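You operate a simulated robot arm through the tools that you are given. There is no shell and no other tool.

You are at the controls of a simulated robot arm. One attempt, no reset.

## Task
Wind blue braid on the black spool up to its rim and take the spool off.
Fine: pink lever over to wind, back at the end; spool on top of the cream step; pinch and drop nothing. Set down upright: black spool with a tall hub. Where these are worked on the way, their far stop is far enough and under half their travel is too little: pink lever on the cream step.
Where things are to end (x, y in the base frame): black spool with a tall hub within 0.05 m of [0.67, 0.28].

The check looks at the end state, three seconds after you hand in, the way a careful person would. Anything else that was tipped, shoved, dropped, spilled or broken makes it a failure.

## Robot
A 6-joint arm with a two-finger parallel gripper, fixed in place. Base frame: the origin is at the foot of the arm, x ahead of it, y to its left, z up; the work surface is at about z = 0.85. Readings come in m, rad, newtons and seconds.
With the tool pointing down near the work surface it reaches from about 0.36 to 0.76 m from the base axis. Its first joint turns from -1.152 to 1.152 rad. Payload 2.45 kg.
Tool frame: the origin (TCP) lies between the finger pads and is the grasp point; the fingertips stand 0.024 m ahead of it; z points along the fingers, y is the line along which they close. The gripper opens to 0.068 m. The fingers are 0.017 m wide and 0.01 m thick; the gripper's body (0.04 by 0.07 m) begins 0.041 m behind the TCP.
Orientation is that of the tool frame in the base frame, as a unit quaternion [x, y, z, w]. With the fingers straight down and closing along the base's y, the tool's x points along the base's -x, its y along +y and its z along -z.

## Interface
- The arm moves only by the tool arm_command. Its argument "deltas" is text: rows parted by semicolons, each of 7 numbers parted by spaces: the shift along the tool's x, y, z in m, then the turn, a rotation vector about the tool's x, y, z in rad, then the finger opening in m, from 0 to 0.068. In form: dx dy dz wx wy wz hand; .... A call has 1 to 20 rows; each row shifts and turns the commanded pose from where the row before left it, along the tool's axes as they then stand. Each row takes 0.2 s and may step no farther than 0.05 m and 0.15 rad from the row before; otherwise, or with a gripper value out of range, the whole call is refused. A pose out of reach is approached as far as the arm can. The call stops where the force on the tool passes 70 N (or 10 N more than at its start, if that is more) or the arm is blocked; 0.2 s more then pass. Each finger travels about 0.108 m/s and halts on what it meets, pressing with about 27 N; the grip force reading is that of the motor and also rises with nothing between the fingers. The clock runs only during rows and for 0.2 s after the last one: add rows that do not move to give the fingers time. It gives the time, the measured TCP pose, the force on the tool (base axes), the opening and the grip force at its end, in the units of the frame above (readings bear some noise), with the torque about the TCP (base axes, N m) and any sound that the robot's microphone picked up.
- Cameras (640 x 400 px; columns grow to the right, rows downward): "scene" is fixed at [0.1671, 0.4199, 1.4522]; the picture's right is [-0.71, -0.70, 0.00], its down [-0.48, 0.48, -0.73] and it looks along [0.52, -0.52, -0.68] (base axes); focal length 214 px, centre (320, 200). "wrist" rides on the gripper at [0.084, 0.011, -0.075] in the tool frame; the picture's right is [-0.13, 0.99, 0.00], its down [-0.60, -0.08, -0.79] and it looks along [-0.79, -0.10, 0.61] (tool axes); focal length 251 px, centre (320, 200). There is no depth. A picture from a camera that has moved, and an enlarged one, comes with that camera's place and axes in the base frame and with its lens.
- grab_frame(camera): a new picture of that camera. The clock stands still meanwhile.
- close_up(camera, box): a new picture of the part [left, top, right, bottom] of that camera's present view, enlarged. The clock stands still meanwhile.
- finish_job(): hands the job in; it is judged then, once.

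Places have to be worked out from the pictures, the camera data and where the tool is seen. Open the gripper and draw the arm clear of the work before you hand the job in, unless the task says otherwise.

The tools are called after "Request:" as name(argument=value, ...) on one line, values as JSON. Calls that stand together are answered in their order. arm_command: Moves the arm, as the interface text tells. Its arguments: {"type":"object","properties":{"deltas":{"type":"string"}},"required":["deltas"]} The other tools are called the same way: grab_frame (camera) takes a picture; close_up (camera, box) takes an enlarged picture of a part of a camera's view; finish_job () hands the job in.

At the start:

```text
t: 0.0
eef_pos: [0.429, 0.196, 1.3163]
tcp_rot: [0.0, 1.0, 0.0, 0.0]
contact_force: [0.2, 0.6, 0.2]
ft_torque: [0.01, -0.01, -0.02]
gripper_width: 0.068
finger_force: 0.0
```

scene: 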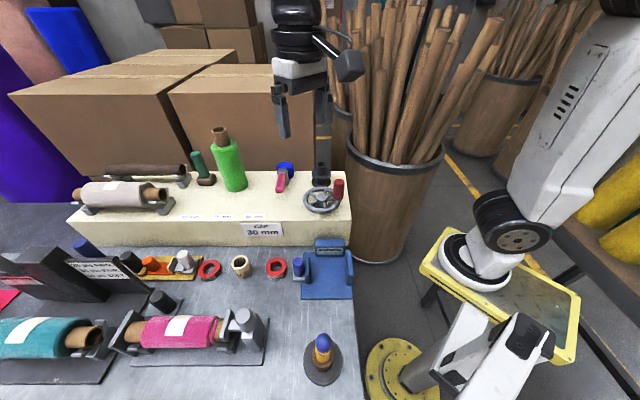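
wrist: 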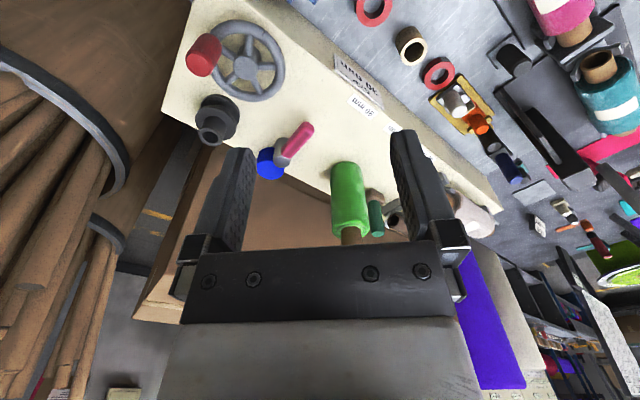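

I start by looking closely at both views to identify the parts: cream step, pink lever, handwheel, black spool, and blue braid.

Request:
close_up(camera="scene", box=[180, 120, 380, 245])

Request:
close_up(camera="scene", box=[200, 230, 380, 400])

Request:
close_up(camera="scene", box=[0, 220, 240, 400])

Request:
close_up(camera="wrist", box=[150, 0, 400, 200])

```text
3.20 times, centred on (280, 182) of scene
camera zoom: at [0.1671, 0.4199, 1.4522], right [-0.71, -0.7, 0.0], down [-0.48, 0.48, -0.73], along [0.52, -0.52, -0.68], focal length 686 px, centre (448, 256)
```

zoom: 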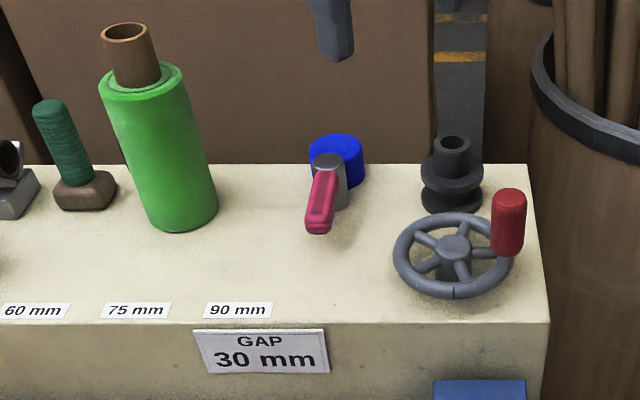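

```text
2.35 times, centred on (290, 315) of scene
camera zoom: at [0.1671, 0.4199, 1.4522], right [-0.71, -0.7, 0.0], down [-0.48, 0.48, -0.73], along [0.52, -0.52, -0.68], focal length 505 px, centre (391, -71)
```

zoom: 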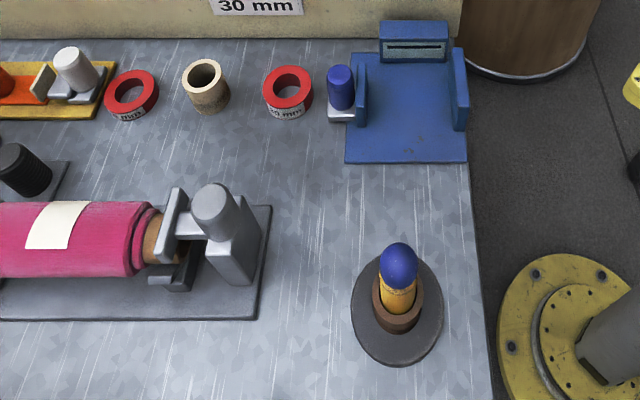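

```text
2.22 times, centred on (120, 310) of scene
camera zoom: at [0.1671, 0.4199, 1.4522], right [-0.71, -0.7, 0.0], down [-0.48, 0.48, -0.73], along [0.52, -0.52, -0.68], focal length 477 px, centre (764, -44)
```

zoom: 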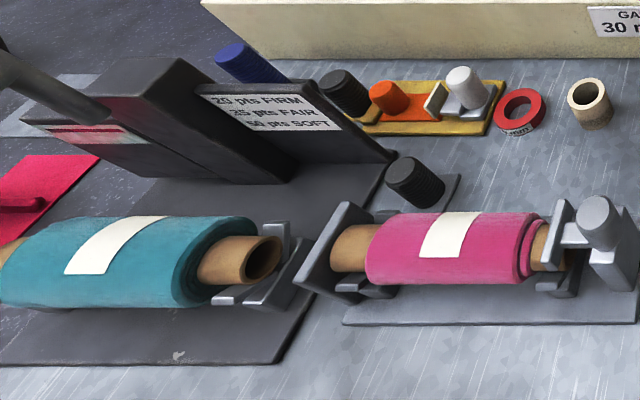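

```text
2.00 times, centred on (275, 100) of wrist
camera zoom: at [0.344, 0.2076, 1.3913], right [0.13, 0.99, 0.0], down [0.6, -0.08, 0.79], along [0.79, -0.1, -0.61], focal length 503 px, centre (410, 400)
```

zoom: 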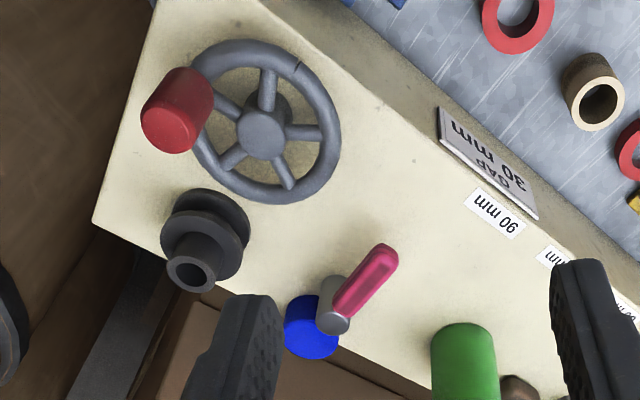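

The black spool with its tall hub appears to stand at about (0.575, 0.0) near the step's right end, the pink lever tip at about (0.61, 0.15, 1.03). I move a bit lower and turn the tool so the wrist camera faces across the step for a better look.

Request:
arm_command(deltas="-0.015 -0.028 0.033 0 0 0 0.068; -0.015 -0.028 0.033 0 0 0 0.068; 0 0 0 0 0 0.14 0.068; 0 0 0 0 0 0.14 0.068; 0 0 0 0 0 0.14 0.068; 0 0 0 0 0 0.14 0.068; 0 0 0 0 0 0.14 0.068; 0 0 0 0 0 0 0.068")

Request:
grab_frame(camera="wrist")

Request:
grab_frame(camera="scene")

```text
t: 1.8
eef_pos: [0.4586, 0.1425, 1.2498]
tcp_rot: [0.344, 0.939, 0.0, 0.0]
contact_force: [0.4, 0.3, 0.3]
ft_torque: [-0.01, -0.01, 0.01]
gripper_width: 0.0681
finger_force: 0.0
```

```text
taken
camera wrist: at [0.401, 0.2043, 1.3246], right [0.74, 0.67, 0.0], down [0.41, -0.45, 0.79], along [0.53, -0.59, -0.61], focal length 251 px, centre (320, 200)
```

wrist: 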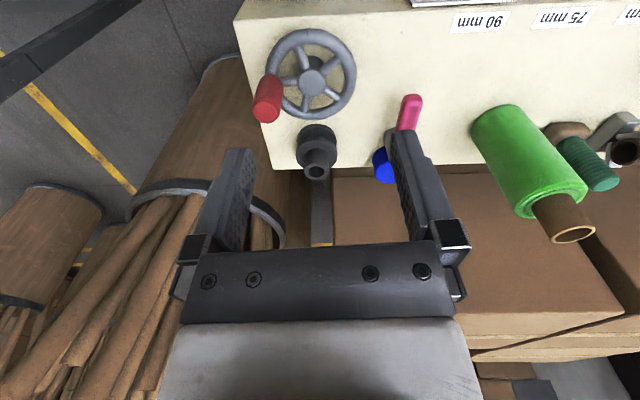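

```text
taken
```

scene: 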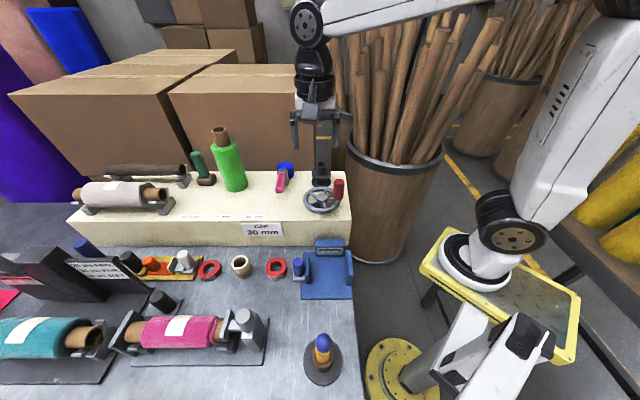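

The turned camera now faces across the step, with the spool and lever near the image centre. I zoom into them.

Request:
close_up(camera="wrist", box=[230, 0, 450, 220])

Request:
close_up(camera="wrist", box=[420, 0, 640, 200])

```text
1.82 times, centred on (340, 110) of wrist
camera zoom: at [0.401, 0.2043, 1.3246], right [0.74, 0.67, 0.0], down [0.41, -0.45, 0.79], along [0.53, -0.59, -0.61], focal length 457 px, centre (284, 364)
```

zoom: 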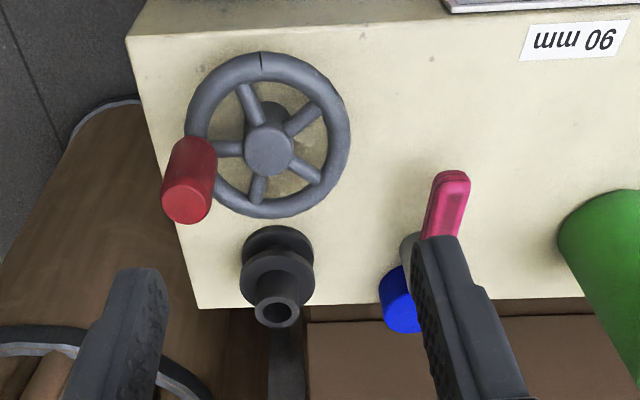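

```text
2.00 times, centred on (530, 100) of wrist
camera zoom: at [0.401, 0.2043, 1.3246], right [0.74, 0.67, 0.0], down [0.41, -0.45, 0.79], along [0.53, -0.59, -0.61], focal length 503 px, centre (-100, 400)
```

zoom: 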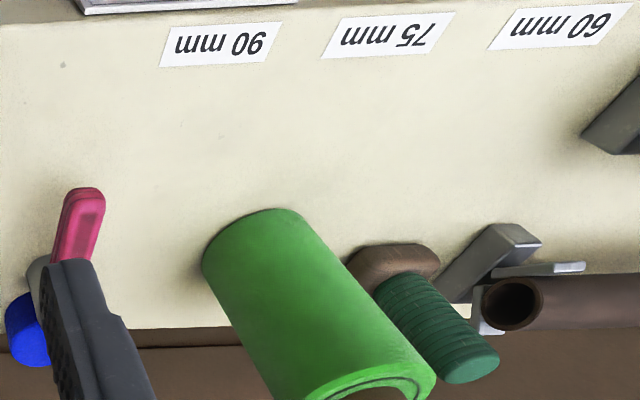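

Step top works out at z≈0.986, spool at about (0.575, 0.0) with hub top near 1.06, wheel hub near (0.496, 0.086). I shift along the step and lower a little to see the lever and blue drum clear of the finger.

Request:
arm_command(deltas="0 0.045 0 0 0 0 0.068; 0 0.045 0.02 0 0 0 0.068; 0.03 0.01 0.02 0 0 0 0.068; 0 0 0 0 0 0 0.068")

Request:
grab_frame(camera="wrist")

Request:
close_up(camera="wrist", box=[120, 0, 360, 200])

```text
t: 2.8
eef_pos: [0.5005, 0.2348, 1.2103]
tcp_rot: [0.343, 0.939, 0.0, 0.0]
contact_force: [0.4, 0.0, -0.2]
ft_torque: [0.03, -0.02, -0.03]
gripper_width: 0.068
finger_force: 0.1
```

```text
taken
camera wrist: at [0.4432, 0.2971, 1.2849], right [0.74, 0.68, 0.0], down [0.41, -0.45, 0.79], along [0.54, -0.58, -0.61], focal length 251 px, centre (320, 200)
```

wrist: 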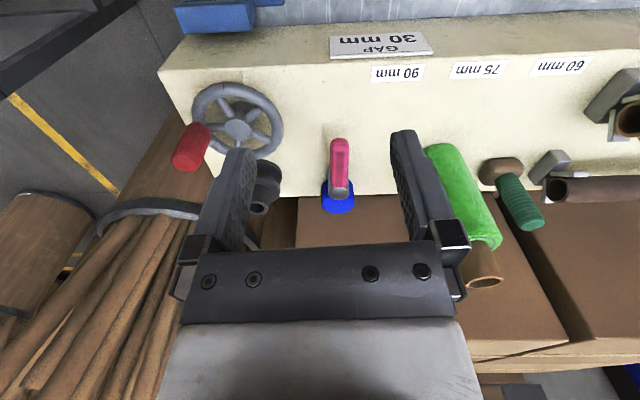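

```text
2.00 times, centred on (240, 100) of wrist
camera zoom: at [0.4432, 0.2971, 1.2849], right [0.74, 0.68, 0.0], down [0.41, -0.45, 0.79], along [0.54, -0.58, -0.61], focal length 503 px, centre (480, 400)
```

zoom: 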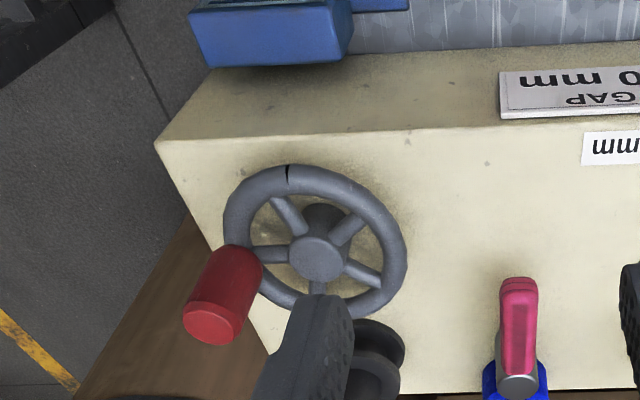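

The lever now sits between the fingers in view; I zoom closer on it and on the scene view of the same spot.

Request:
close_up(camera="wrist", box=[290, 120, 390, 220])

Request:
close_up(camera="scene", box=[250, 140, 350, 220])

```text
4.00 times, centred on (340, 170) of wrist
camera zoom: at [0.4432, 0.2971, 1.2849], right [0.74, 0.68, 0.0], down [0.41, -0.45, 0.79], along [0.54, -0.58, -0.61], focal length 1006 px, centre (240, 320)
```

zoom: 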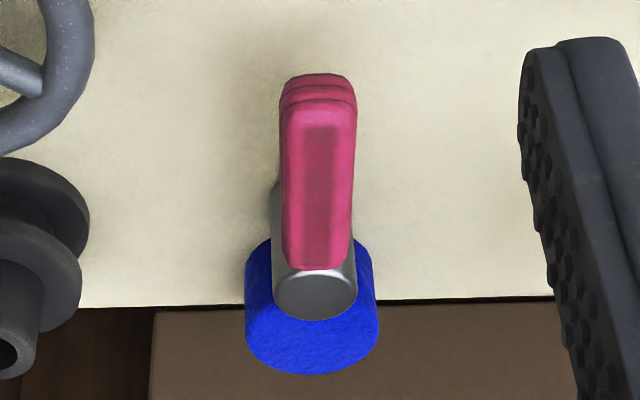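

```text
5.00 times, centred on (300, 180) of scene
camera zoom: at [0.1671, 0.4199, 1.4522], right [-0.71, -0.7, 0.0], down [-0.48, 0.48, -0.73], along [0.52, -0.52, -0.68], focal length 1072 px, centre (420, 300)
```

zoom: 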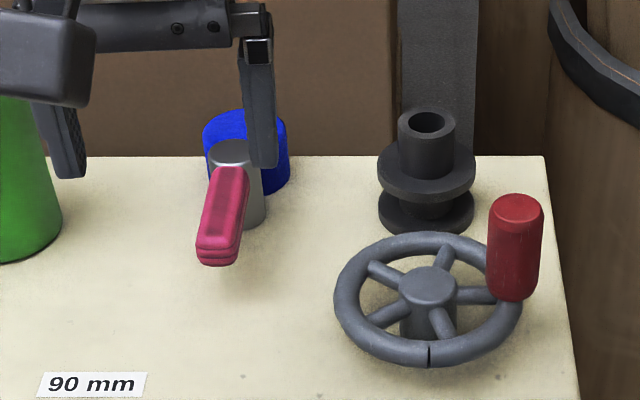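

The pink lever is a horizontal handle on a vertical post: pivot near (0.678, 0.088), tip near (0.606, 0.157), top at about z≈1.04, with the blue roll behind it. I bring the open gripper above the lever's outer part, with fingers on either side of it, and check.

Request:
arm_command(deltas="-0.04 0.002 0.02 0 0 0.04 0.068; -0.04 0.002 0.02 0 0 0.04 0.068; -0.04 0.002 0.02 0 0 0 0.068; -0.03 0.001 0.03 0 0 0 0.068; 0 0 0.02 0 0 0 0.068; 0 0 0 0 0 0 0.068")

Request:
grab_frame(camera="wrist")

Request:
grab_frame(camera="scene")

```text
t: 4.2
eef_pos: [0.6133, 0.1393, 1.0996]
tcp_rot: [0.38, 0.925, 0.0, -0.001]
contact_force: [0.7, -0.8, 0.4]
ft_torque: [-0.02, 0.04, 0.02]
gripper_width: 0.0677
finger_force: 0.1
```

```text
taken
camera wrist: at [0.56, 0.2066, 1.1737], right [0.79, 0.61, 0.0], down [0.37, -0.48, 0.79], along [0.49, -0.63, -0.61], focal length 251 px, centre (320, 200)
```

wrist: 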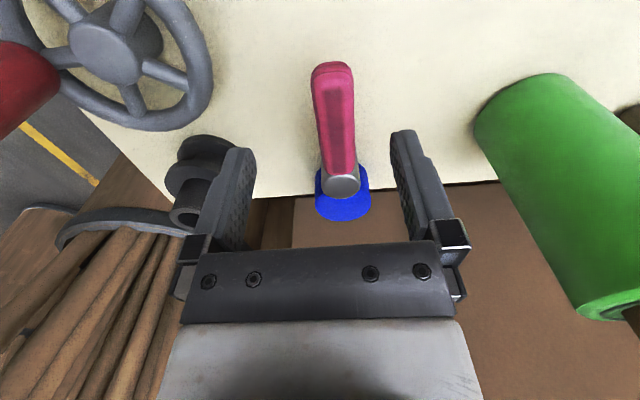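

```text
taken
```

scene: 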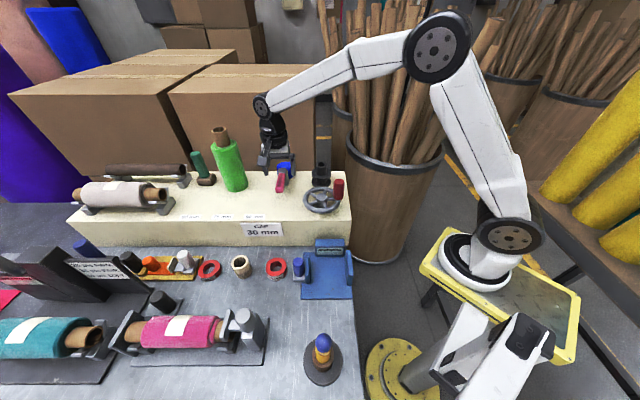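

Directly below the TCP lies the outer end of the handle, about 8 mm to the tool's +y side. I centre over it, move slightly inward, and lower the open fingers around the handle without squeezing.

Request:
arm_command(deltas="-0.01 0.008 0 0 0 0 0.068; 0 0 0.03 0 0 0 0.068; 0 0 0.03 0 0 0 0.068; 0 0 0.012 0 0 0 0.068; 0 0 0 0 0 0 0.068")

Request:
grab_frame(camera="wrist")

Request:
close_up(camera="scene", box=[220, 120, 360, 220])

```text
t: 5.4
eef_pos: [0.6274, 0.1359, 1.0271]
tcp_rot: [0.38, 0.925, -0.001, 0.0]
contact_force: [-1.0, 0.2, -0.1]
ft_torque: [0.01, 0.03, -0.02]
gripper_width: 0.0678
finger_force: 0.0
```

```text
taken
camera wrist: at [0.575, 0.2026, 1.1019], right [0.79, 0.61, 0.0], down [0.37, -0.48, 0.79], along [0.49, -0.63, -0.61], focal length 251 px, centre (320, 200)
```

wrist: 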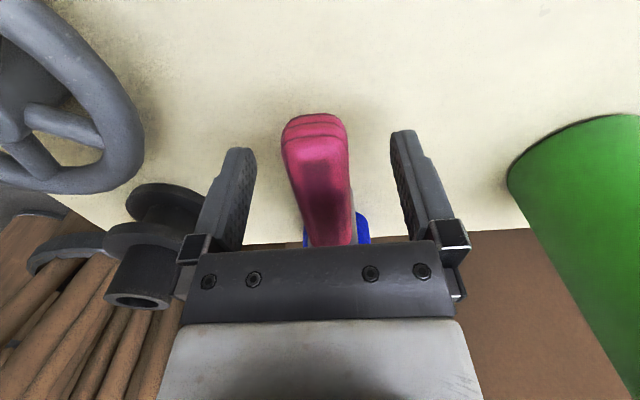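

```text
4.00 times, centred on (290, 170) of scene
camera zoom: at [0.1671, 0.4199, 1.4522], right [-0.71, -0.7, 0.0], down [-0.48, 0.48, -0.73], along [0.52, -0.52, -0.68], focal length 858 px, centre (440, 320)
```

zoom: 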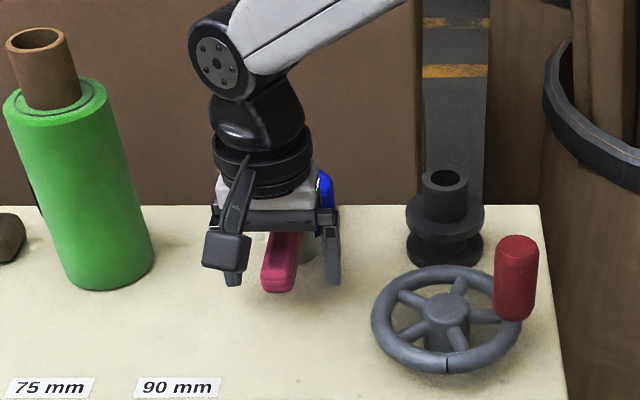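

Fingers stand either side of the handle with no contact force. I narrow the gap to about 0.042 m and nudge gently toward tool +y (toward the green roll) to feel which way the lever gives.

Request:
arm_command(deltas="0 0 0 0 0 0 0.042; 0 0 0 0 0 0 0.042; 0 0.004 0 0 0 0 0.042; 0 0.004 0 0 0 0 0.042; 0 0.004 0 0 0 0 0.042; 0 0.004 0 0 0 0 0.042")

Request:
grab_frame(camera="wrist")

```text
t: 6.8
eef_pos: [0.637, 0.1467, 1.0279]
tcp_rot: [0.38, 0.925, -0.003, -0.003]
contact_force: [-12.6, -11.9, -3.1]
ft_torque: [0.23, -0.01, -0.19]
gripper_width: 0.0563
finger_force: 8.5
```

```text
taken
camera wrist: at [0.5857, 0.2149, 1.1027], right [0.79, 0.61, -0.01], down [0.38, -0.48, 0.79], along [0.48, -0.63, -0.61], focal length 251 px, centre (320, 200)
```

wrist: 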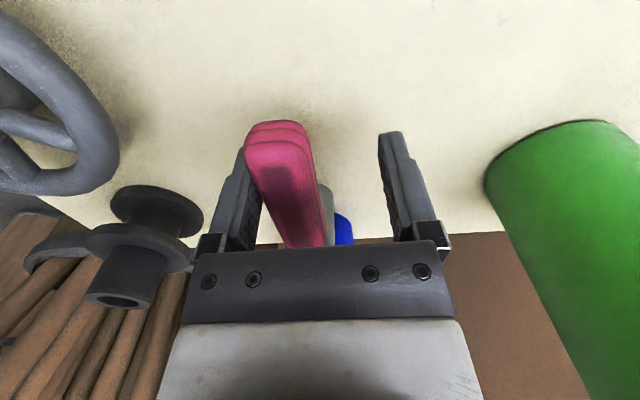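

The handle did not give toward +y (17 N, the left finger was held off), so that looks like its home stop. I back off and try gently the other way, toward the spool side.

Request:
arm_command(deltas="0 -0.008 0 0 0 0 0.042; 0 -0.008 0 0 0 0 0.042; 0 0 0 0 0 0 0.042; 0 -0.004 0 0 0 0 0.042; 0 -0.004 0 0 0 0 0.042; 0 -0.004 0 0 0 0 0.042; 0 -0.004 0 0 0 0 0.042")

Request:
grab_frame(camera="wrist")

```text
t: 8.4
eef_pos: [0.6179, 0.1269, 1.0286]
tcp_rot: [0.379, 0.925, 0.001, 0.001]
contact_force: [1.5, 6.6, -0.9]
ft_torque: [-0.08, -0.01, 0.07]
gripper_width: 0.0458
finger_force: 2.1
```

```text
taken
camera wrist: at [0.5643, 0.1941, 1.1034], right [0.79, 0.61, 0.0], down [0.37, -0.48, 0.79], along [0.49, -0.62, -0.61], focal length 251 px, centre (320, 200)
```

wrist: 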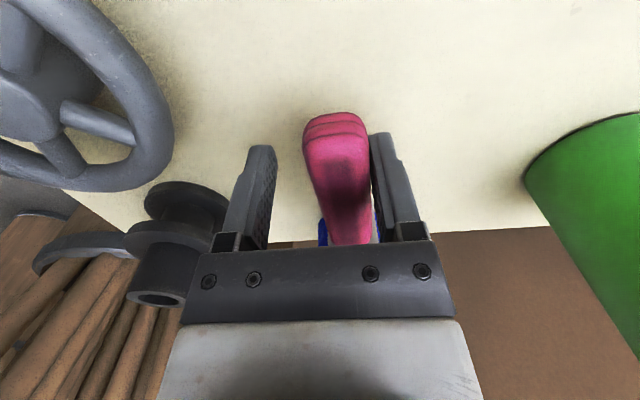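

Only ~7 N so far on this side. I continue a few millimetres more and watch whether the lever follows.

Request:
arm_command(deltas="0 -0.004 0 0 0 0 0.042; 0 -0.004 0 0 0 0 0.042; 0 -0.004 0 0 0 0 0.042; 0 0 0 0 0 0 0.042")

Request:
grab_frame(camera="wrist")

Request:
close_up(camera="scene", box=[220, 120, 360, 220])

```text
t: 9.4
eef_pos: [0.6078, 0.1176, 1.0291]
tcp_rot: [0.381, 0.925, 0.0, 0.0]
contact_force: [1.0, 4.3, -0.3]
ft_torque: [0.01, 0.03, 0.08]
gripper_width: 0.0451
finger_force: 2.3
```

```text
taken
camera wrist: at [0.5557, 0.1846, 1.1037], right [0.79, 0.61, 0.0], down [0.37, -0.48, 0.79], along [0.49, -0.63, -0.61], focal length 251 px, centre (320, 200)
```

wrist: 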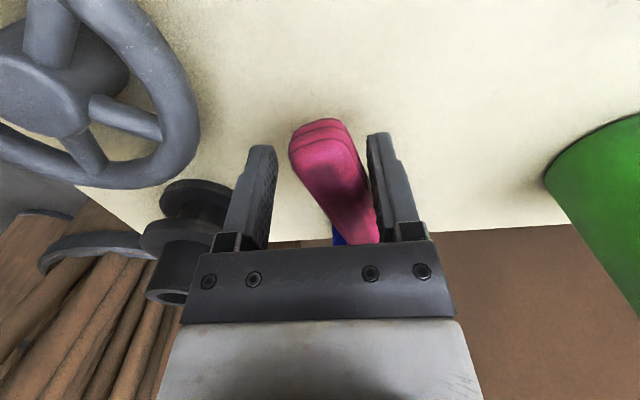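

```text
4.00 times, centred on (290, 170) of scene
camera zoom: at [0.1671, 0.4201, 1.4521], right [-0.71, -0.7, 0.0], down [-0.48, 0.48, -0.73], along [0.52, -0.52, -0.68], focal length 858 px, centre (440, 320)
```

zoom: 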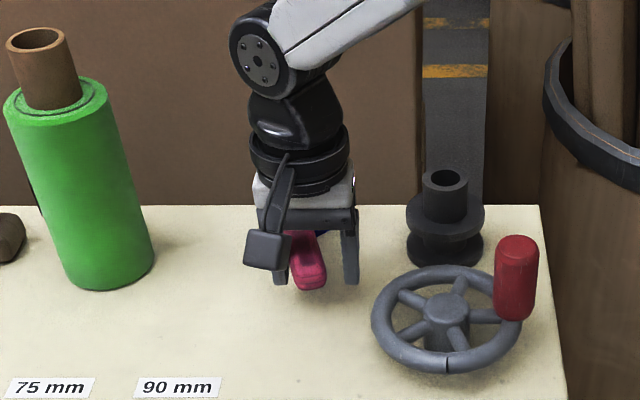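

The lever follows easily toward the spool side (about 4 N), so that is the working direction. I turn the tool along with it and sweep in an arc about the post, in small steps.

Request:
arm_command(deltas="0 0 0 0 0 -0.14 0.042; 0 0 0 0 0 -0.14 0.042; -0.001 -0.0086 0 0 0 -0.12 0.042; -0.001 -0.0086 0 0 0 -0.12 0.042; -0.001 -0.0086 0 0 0 -0.12 0.042")

Request:
grab_frame(camera="wrist")

Request:
close_up(camera="scene", box=[220, 120, 360, 220])

```text
t: 10.6
eef_pos: [0.6006, 0.093, 1.0292]
tcp_rot: [0.07, 0.998, 0.0, 0.0]
contact_force: [2.2, 1.9, 0.2]
ft_torque: [-0.01, 0.03, -0.14]
gripper_width: 0.0435
finger_force: 1.1
```

```text
taken
camera wrist: at [0.5188, 0.1157, 1.1044], right [0.26, 0.96, 0.0], down [0.59, -0.16, 0.79], along [0.77, -0.21, -0.61], focal length 251 px, centre (320, 200)
```

wrist: 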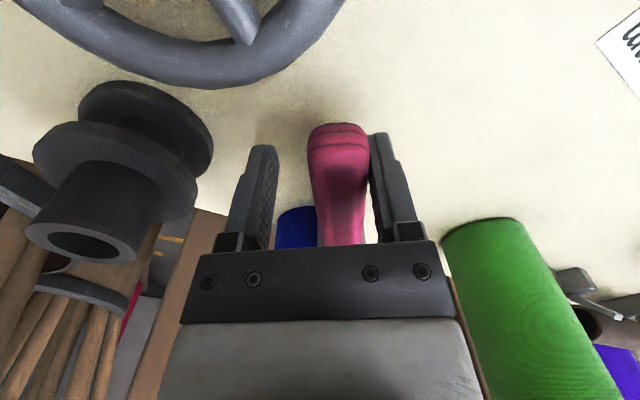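

```text
4.00 times, centred on (290, 170) of scene
camera zoom: at [0.1672, 0.42, 1.4522], right [-0.71, -0.7, 0.0], down [-0.48, 0.48, -0.73], along [0.52, -0.52, -0.68], focal length 858 px, centre (440, 320)
```

zoom: 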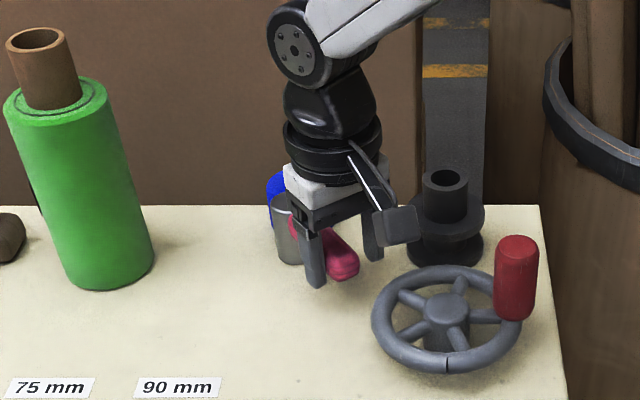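

The lever has swung about 30° and moves freely. I continue the arc in small steps, watching for the far stop and the spool clearance.

Request:
arm_command(deltas="-0.001 -0.0086 0 0 0 -0.12 0.042; -0.001 -0.0086 0 0 0 -0.12 0.042; 0 0 0 0 0 0 0.042")

Request:
grab_frame(camera="wrist")

Request:
close_up(camera="scene", box=[220, 120, 360, 220])

```text
t: 11.4
eef_pos: [0.6019, 0.0758, 1.0288]
tcp_rot: [-0.052, 0.999, 0.0, 0.0]
contact_force: [0.8, 2.3, -0.4]
ft_torque: [0.02, -0.05, -0.01]
gripper_width: 0.0441
finger_force: 0.9
```

```text
taken
camera wrist: at [0.5157, 0.0786, 1.104], right [0.03, 1.0, 0.0], down [0.61, -0.02, 0.79], along [0.79, -0.02, -0.61], focal length 251 px, centre (320, 200)
```

wrist: 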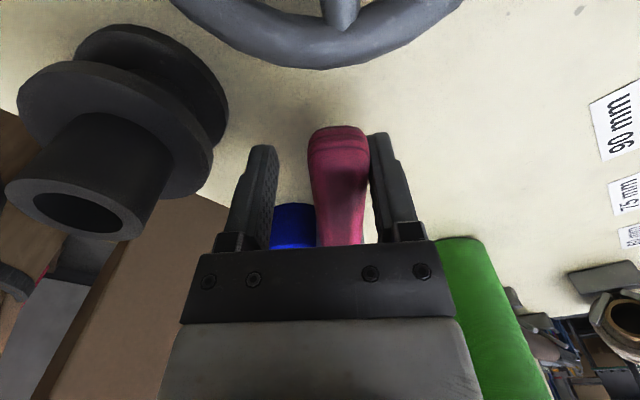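

```text
4.00 times, centred on (290, 170) of scene
camera zoom: at [0.1671, 0.42, 1.4522], right [-0.71, -0.7, 0.0], down [-0.48, 0.48, -0.73], along [0.52, -0.52, -0.68], focal length 858 px, centre (440, 320)
```

zoom: 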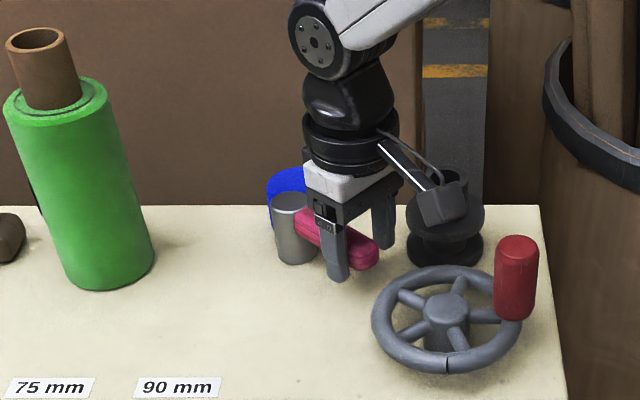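

Still only ~2 N; the lever has turned about 45°. I sweep two more small steps.

Request:
arm_command(deltas="-0.001 -0.0075 0 0 0 -0.1 0.042; -0.001 -0.0075 0 0 0 -0.1 0.042; 0 0 0 0 0 0 0.042")

Request:
grab_frame(camera="wrist")

Request:
close_up(camera="scene", box=[220, 120, 360, 220])

```text
t: 12.2
eef_pos: [0.6066, 0.0652, 1.0302]
tcp_rot: [-0.149, 0.989, 0.001, 0.002]
contact_force: [19.9, 35.3, -13.7]
ft_torque: [-0.41, -0.2, -1.11]
gripper_width: 0.0643
finger_force: 13.5
```

```text
taken
camera wrist: at [0.5227, 0.0498, 1.1039], right [-0.17, 0.99, 0.0], down [0.6, 0.1, 0.8], along [0.78, 0.14, -0.6], focal length 251 px, centre (320, 200)
```

wrist: 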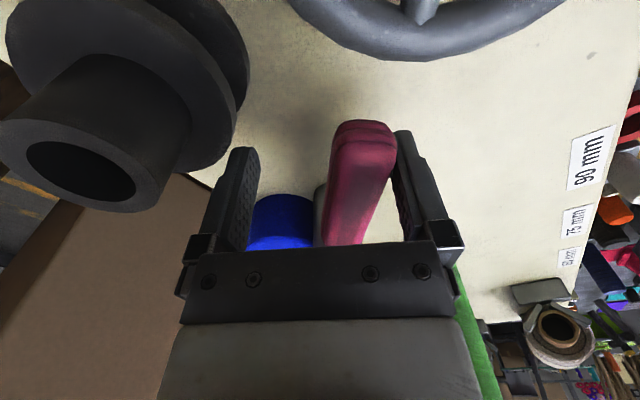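

```text
4.00 times, centred on (290, 170) of scene
camera zoom: at [0.1679, 0.4211, 1.4517], right [-0.71, -0.7, 0.0], down [-0.48, 0.48, -0.73], along [0.52, -0.52, -0.68], focal length 858 px, centre (440, 320)
```

zoom: 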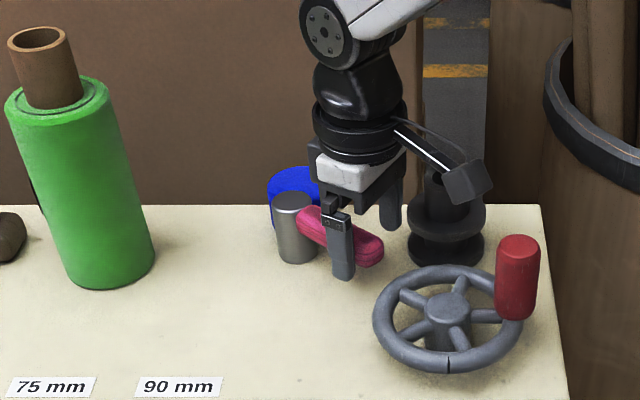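

Force rose to ~42 N and the finger yielded: the lever is at its far stop. I relieve the pressure, open the fingers and lift straight up to look for winding.

Request:
arm_command(deltas="0 0.006 0 0 0 0 0.05; 0 0.006 0 0 0 0 0.068; 0 0 0 0 0 0 0.068; 0 0 -0.03 0 0 0 0.068; 0 0 -0.04 0 0 0 0.068; 0 0 -0.04 0 0 0 0.068")

Request:
grab_frame(camera="wrist")

Request:
close_up(camera="scene", box=[220, 120, 360, 220])

```text
t: 13.6
eef_pos: [0.6021, 0.0738, 1.139]
tcp_rot: [-0.15, 0.989, 0.0, 0.0]
contact_force: [-0.6, -0.4, -0.3]
ft_torque: [-0.05, 0.01, -0.03]
gripper_width: 0.0679
finger_force: 0.0
```

```text
taken
camera wrist: at [0.5178, 0.0594, 1.2148], right [-0.17, 0.99, 0.0], down [0.6, 0.1, 0.79], along [0.78, 0.13, -0.61], focal length 251 px, centre (320, 200)
```

wrist: 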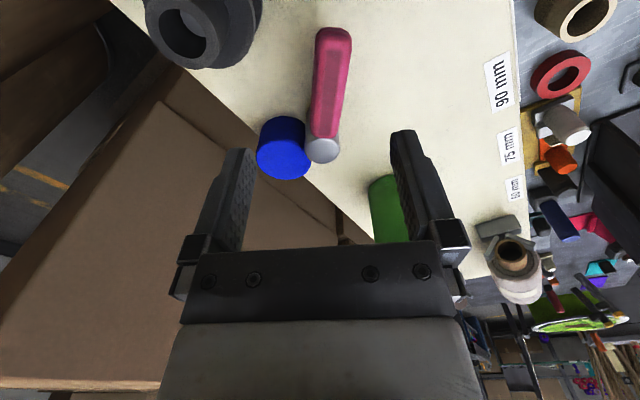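

```text
4.00 times, centred on (290, 170) of scene
camera zoom: at [0.1671, 0.4199, 1.4522], right [-0.71, -0.7, 0.0], down [-0.48, 0.48, -0.73], along [0.52, -0.52, -0.68], focal length 858 px, centre (440, 320)
```

zoom: 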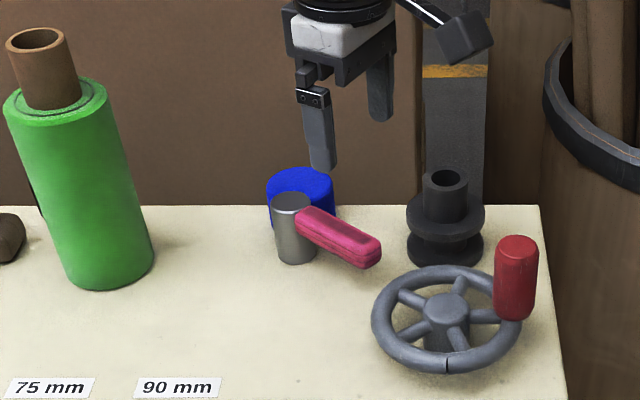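

The lever rests at about 45° from its home and no winding or sound has started, so the wheel with the red grip must do the winding. I move above the red handle near (0.461, 0.052) to fix its exact place.

Request:
arm_command(deltas="0 0 -0.03 0 0 0 0.068; 0.045 0.006 -0.01 0 0 0 0.068; 0.045 0.007 0 0 0 0 0.068; 0.045 0.007 0 0 0 0 0.068; 0.006 0 0 0 0 0 0.068; 0 0 0 0 0 0 0.068")

Request:
grab_frame(camera="wrist")

Request:
close_up(camera="scene", box=[240, 100, 400, 220])

```text
t: 15.0
eef_pos: [0.4609, 0.0513, 1.1786]
tcp_rot: [-0.15, 0.989, 0.001, 0.0]
contact_force: [-0.5, -0.4, 0.5]
ft_torque: [0.0, 0.0, 0.02]
gripper_width: 0.0677
finger_force: 0.1
```

```text
taken
camera wrist: at [0.376, 0.0372, 1.2533], right [-0.17, 0.99, 0.0], down [0.6, 0.1, 0.79], along [0.78, 0.13, -0.61], focal length 251 px, centre (320, 200)
```

wrist: 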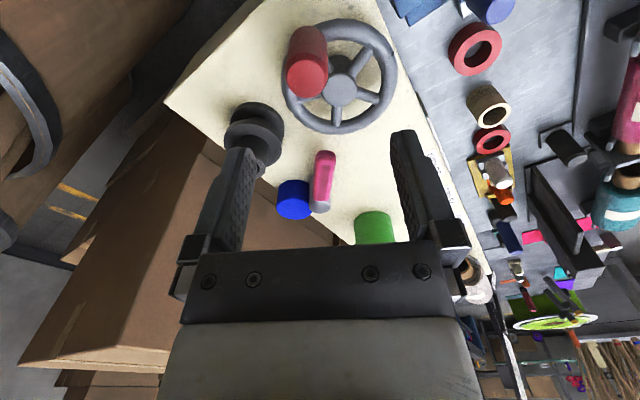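

```text
3.33 times, centred on (320, 160) of scene
camera zoom: at [0.1671, 0.4199, 1.4522], right [-0.71, -0.7, 0.0], down [-0.48, 0.48, -0.73], along [0.52, -0.52, -0.68], focal length 715 px, centre (320, 333)
```

zoom: 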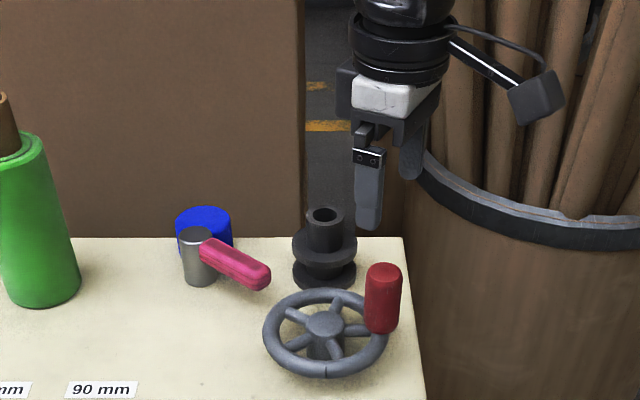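

The handle shows slightly to the left and beyond the point under the TCP. I zoom in to measure the handle and wheel more exactly.

Request:
close_up(camera="wrist", box=[220, 0, 420, 140])

Request:
close_up(camera="scene", box=[295, 150, 365, 220])

```text
2.86 times, centred on (320, 70) of wrist
camera zoom: at [0.376, 0.0372, 1.2533], right [-0.17, 0.99, 0.0], down [0.6, 0.1, 0.79], along [0.78, 0.13, -0.61], focal length 718 px, centre (320, 571)
```

zoom: 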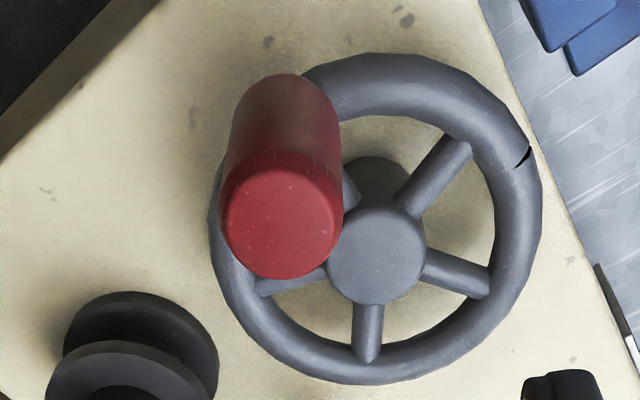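

```text
5.71 times, centred on (330, 185) of scene
camera zoom: at [0.1671, 0.4199, 1.4522], right [-0.71, -0.7, 0.0], down [-0.48, 0.48, -0.73], along [0.52, -0.52, -0.68], focal length 1226 px, centre (263, 286)
```

zoom: 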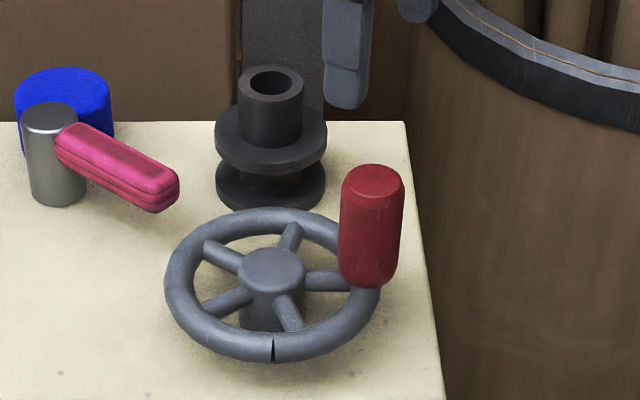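

Combining the views, the handle is about 30 mm thick, top z≈1.077, centred near (0.464, 0.044); wheel centre near (0.499, 0.081). I align over the handle, lower the open fingers around it, and check before closing.

Request:
arm_command(deltas="0 -0.0083 0.03 0 0 0 0.068; 0 0 0 0 0 0 0.068; 0 0 0 0 0 0 0.068")

Request:
grab_frame(camera="wrist")

```text
t: 15.8
eef_pos: [0.4638, 0.0414, 1.1492]
tcp_rot: [-0.149, 0.989, 0.0, 0.0]
contact_force: [-0.3, -0.7, -0.3]
ft_torque: [0.0, 0.01, -0.03]
gripper_width: 0.0679
finger_force: 0.1
```

```text
taken
camera wrist: at [0.3791, 0.0274, 1.2236], right [-0.17, 0.99, 0.0], down [0.6, 0.1, 0.79], along [0.78, 0.13, -0.61], focal length 251 px, centre (320, 200)
```

wrist: 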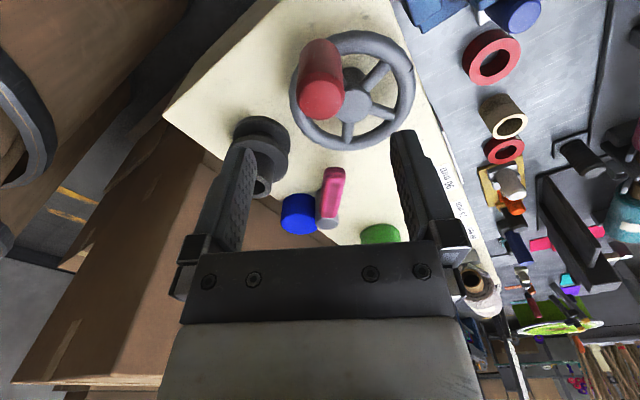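

The handle is now centred right below the TCP. I lower around it and close lightly.

Request:
arm_command(deltas="0 0 0.03 0 0 0 0.068; 0 0 0.03 0 0 0 0.068; 0 0 0.024 0 0 0 0.068; 0 0 0 0 0 0 0.068")

Request:
grab_frame(camera="wrist")

Request:
close_up(camera="scene", box=[270, 120, 380, 220])

```text
t: 16.8
eef_pos: [0.4654, 0.0427, 1.066]
tcp_rot: [-0.15, 0.989, 0.0, 0.0]
contact_force: [0.0, 0.6, 0.2]
ft_torque: [0.01, -0.01, -0.01]
gripper_width: 0.0681
finger_force: 0.1
```

```text
taken
camera wrist: at [0.3808, 0.0286, 1.1415], right [-0.17, 0.99, 0.0], down [0.6, 0.1, 0.79], along [0.78, 0.14, -0.61], focal length 251 px, centre (320, 200)
```

wrist: 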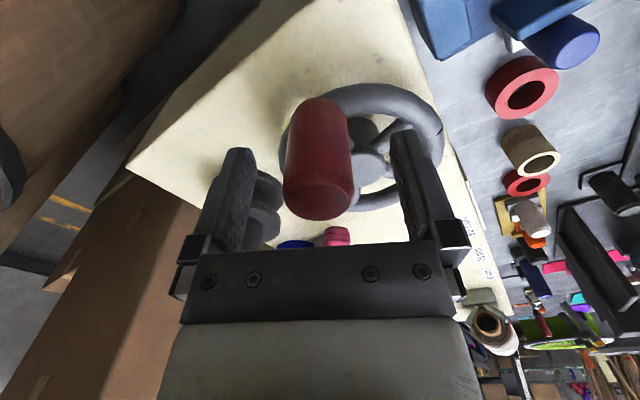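

```text
4.00 times, centred on (325, 170) of scene
camera zoom: at [0.1671, 0.4199, 1.4522], right [-0.71, -0.7, 0.0], down [-0.48, 0.48, -0.73], along [0.52, -0.52, -0.68], focal length 858 px, centre (300, 320)
```

zoom: 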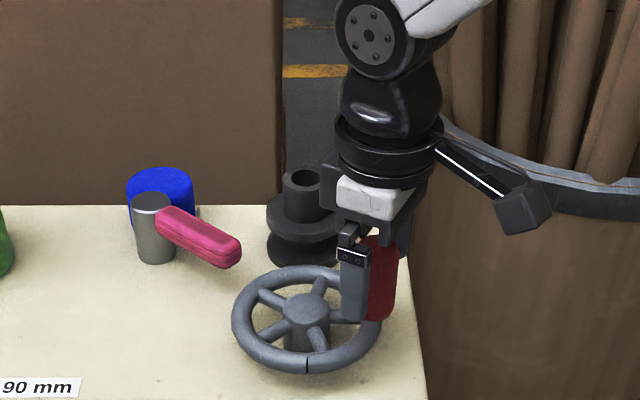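

Handle sits centrally between the fingers, top at about z=1.079. I close gently on it.

Request:
arm_command(deltas="0 0 0 0 0 0 0.04; 0 0 0 0 0 0 0.02; 0 0 0 0 0 0 0.012; 0 0 0 0 0 0 0.012")

Request:
grab_frame(camera="wrist")

```text
t: 17.8
eef_pos: [0.4654, 0.0419, 1.067]
tcp_rot: [-0.149, 0.989, 0.0, -0.001]
contact_force: [-0.2, -5.9, 0.0]
ft_torque: [0.27, 0.21, -0.07]
gripper_width: 0.0315
finger_force: 44.9
```

```text
taken
camera wrist: at [0.3806, 0.0283, 1.1417], right [-0.17, 0.99, 0.0], down [0.6, 0.1, 0.79], along [0.78, 0.13, -0.61], focal length 251 px, centre (320, 200)
```

wrist: 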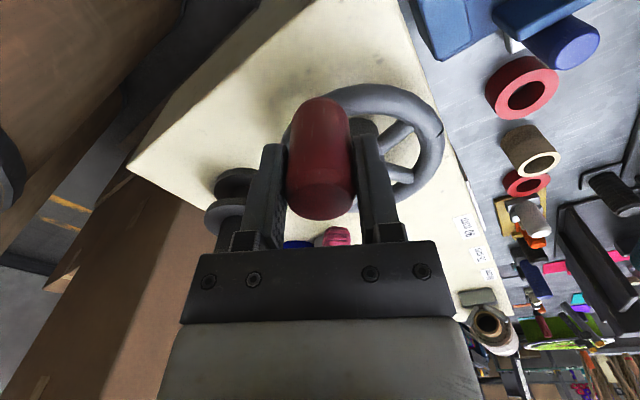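

The handle is held (31.5 mm). I try turning the wheel clockwise (seen from above) about 30° in small steps and check the forces.

Request:
arm_command(deltas="0.0039 0.0080 0 0 0 0 0.012; 0.0026 0.0087 0 0 0 0 0.012; 0.0009 0.0088 0 0 0 0 0.012")

Request:
close_up(camera="scene", box=[270, 120, 380, 220])

Request:
grab_frame(camera="wrist")

```text
t: 18.6
eef_pos: [0.4506, 0.0658, 1.0656]
tcp_rot: [-0.15, 0.989, 0.0, 0.0]
contact_force: [-1.3, -11.1, 5.8]
ft_torque: [-0.72, 0.01, -0.59]
gripper_width: 0.0314
finger_force: 44.7
```

```text
4.00 times, centred on (325, 170) of scene
camera zoom: at [0.167, 0.4196, 1.4523], right [-0.71, -0.7, 0.0], down [-0.48, 0.48, -0.73], along [0.52, -0.52, -0.68], focal length 858 px, centre (300, 320)
```

zoom: 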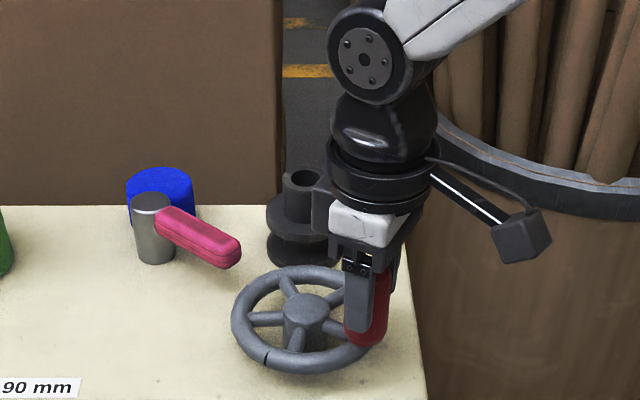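

```text
taken
camera wrist: at [0.3662, 0.0508, 1.1408], right [-0.17, 0.99, 0.0], down [0.6, 0.1, 0.79], along [0.78, 0.14, -0.61], focal length 251 px, centre (320, 200)
```

wrist: 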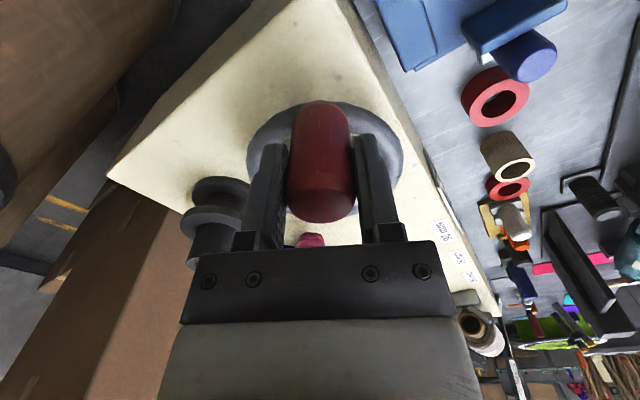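

The wheel turned clockwise with about 11 N resistance (the notch moved round with it). I continue the circle, another 100°, and look at the spool.

Request:
arm_command(deltas="-0.0027 0.0176 0 0 0 0 0.012; -0.0086 0.0157 0 0 0 0 0.012; -0.0134 0.0118 0 0 0 0 0.012; -0.0166 0.0065 0 0 0 0 0.012; -0.0179 0.0004 0 0 0 0 0.012")

Request:
close_up(camera="scene", box=[270, 120, 380, 220])

Request:
grab_frame(camera="wrist")

```text
t: 19.8
eef_pos: [0.4902, 0.1329, 1.0639]
tcp_rot: [-0.15, 0.989, 0.0, 0.0]
contact_force: [-2.0, -1.4, -0.5]
ft_torque: [0.02, 0.01, -0.04]
gripper_width: 0.0123
finger_force: 0.3
```

```text
4.00 times, centred on (325, 170) of scene
camera zoom: at [0.167, 0.4199, 1.4522], right [-0.71, -0.7, 0.0], down [-0.48, 0.48, -0.73], along [0.52, -0.52, -0.68], focal length 858 px, centre (300, 320)
```

zoom: 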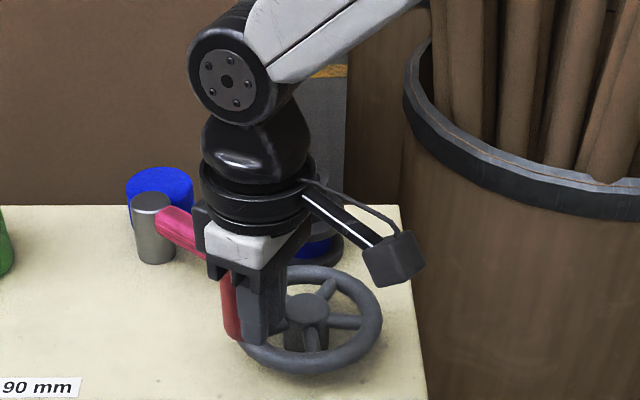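

```text
taken
camera wrist: at [0.4061, 0.1177, 1.1393], right [-0.17, 0.99, 0.0], down [0.6, 0.1, 0.79], along [0.78, 0.14, -0.61], focal length 251 px, centre (320, 200)
```

wrist: 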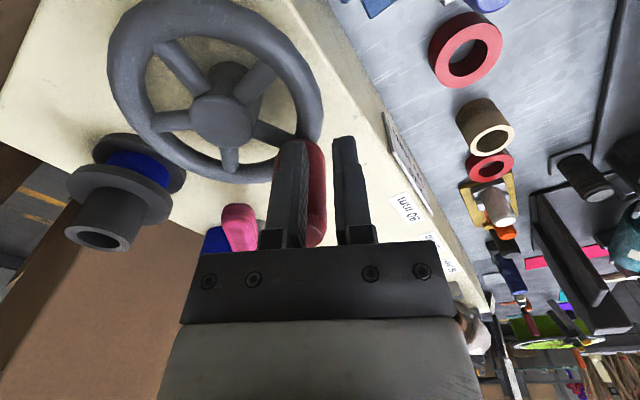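

The handle slipped out of the fingers, but winding clearly works: blue braid now shows between the spool's flanges. I zoom in on both before acting.

Request:
close_up(camera="wrist", box=[50, 100, 210, 260])

Request:
close_up(camera="wrist", box=[90, 0, 370, 260])

```text
2.50 times, centred on (130, 180) of wrist
camera zoom: at [0.4061, 0.1177, 1.1393], right [-0.17, 0.99, 0.0], down [0.6, 0.1, 0.79], along [0.78, 0.14, -0.61], focal length 629 px, centre (795, 250)
```

zoom: 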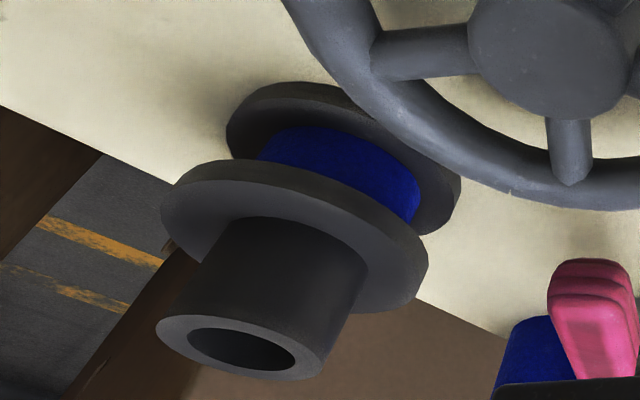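

```text
1.54 times, centred on (230, 130) of wrist
camera zoom: at [0.4061, 0.1177, 1.1393], right [-0.17, 0.99, 0.0], down [0.6, 0.1, 0.79], along [0.78, 0.14, -0.61], focal length 387 px, centre (458, 308)
```

zoom: 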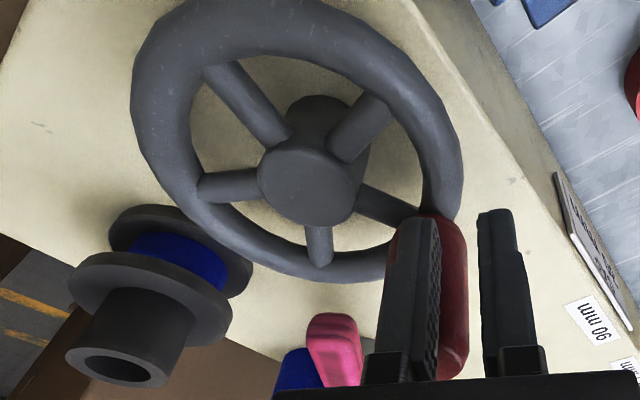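

About a third of a turn has put on a good layer, so roughly one more turn may fill it — I must watch it closely. I lift clear, then turn the tool so the fingers will close along the handle's direction of travel and can follow it round.

Request:
arm_command(deltas="0 0 -0.04 0 0 0 0.012; 0 0 -0.05 0 0 0 0.012; 0 0 0 0 0 -0.14 0.05; 0 0 0 0 0 -0.14 0.068; 0 0 0 0 0 -0.14 0.068; 0 0 0 0 0 -0.14 0.068; 0 0 0 0 0 -0.14 0.068; 0 0 0 0 0 -0.14 0.068; 0 0 0 0 0 -0.14 0.068; 0 0 0 0 0 0 0.068")

Request:
grab_frame(camera="wrist")

Request:
close_up(camera="scene", box=[250, 110, 390, 220])

```text
t: 22.0
eef_pos: [0.4898, 0.1323, 1.1545]
tcp_rot: [-0.599, 0.801, 0.0, 0.0]
contact_force: [0.7, -0.1, -0.3]
ft_torque: [0.01, 0.02, 0.01]
gripper_width: 0.0679
finger_force: 0.0
```

```text
taken
camera wrist: at [0.4553, 0.0546, 1.2295], right [-0.91, 0.41, 0.0], down [0.25, 0.56, 0.79], along [0.32, 0.72, -0.61], focal length 251 px, centre (320, 200)
```

wrist: 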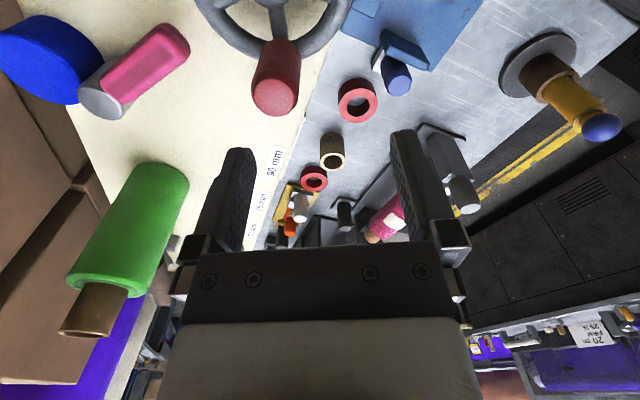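

```text
3.64 times, centred on (320, 165) of scene
camera zoom: at [0.1671, 0.4199, 1.4522], right [-0.71, -0.7, 0.0], down [-0.48, 0.48, -0.73], along [0.52, -0.52, -0.68], focal length 780 px, centre (320, 327)
```

zoom: 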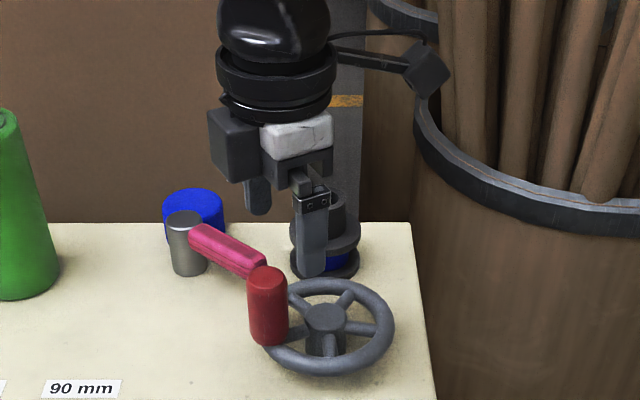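

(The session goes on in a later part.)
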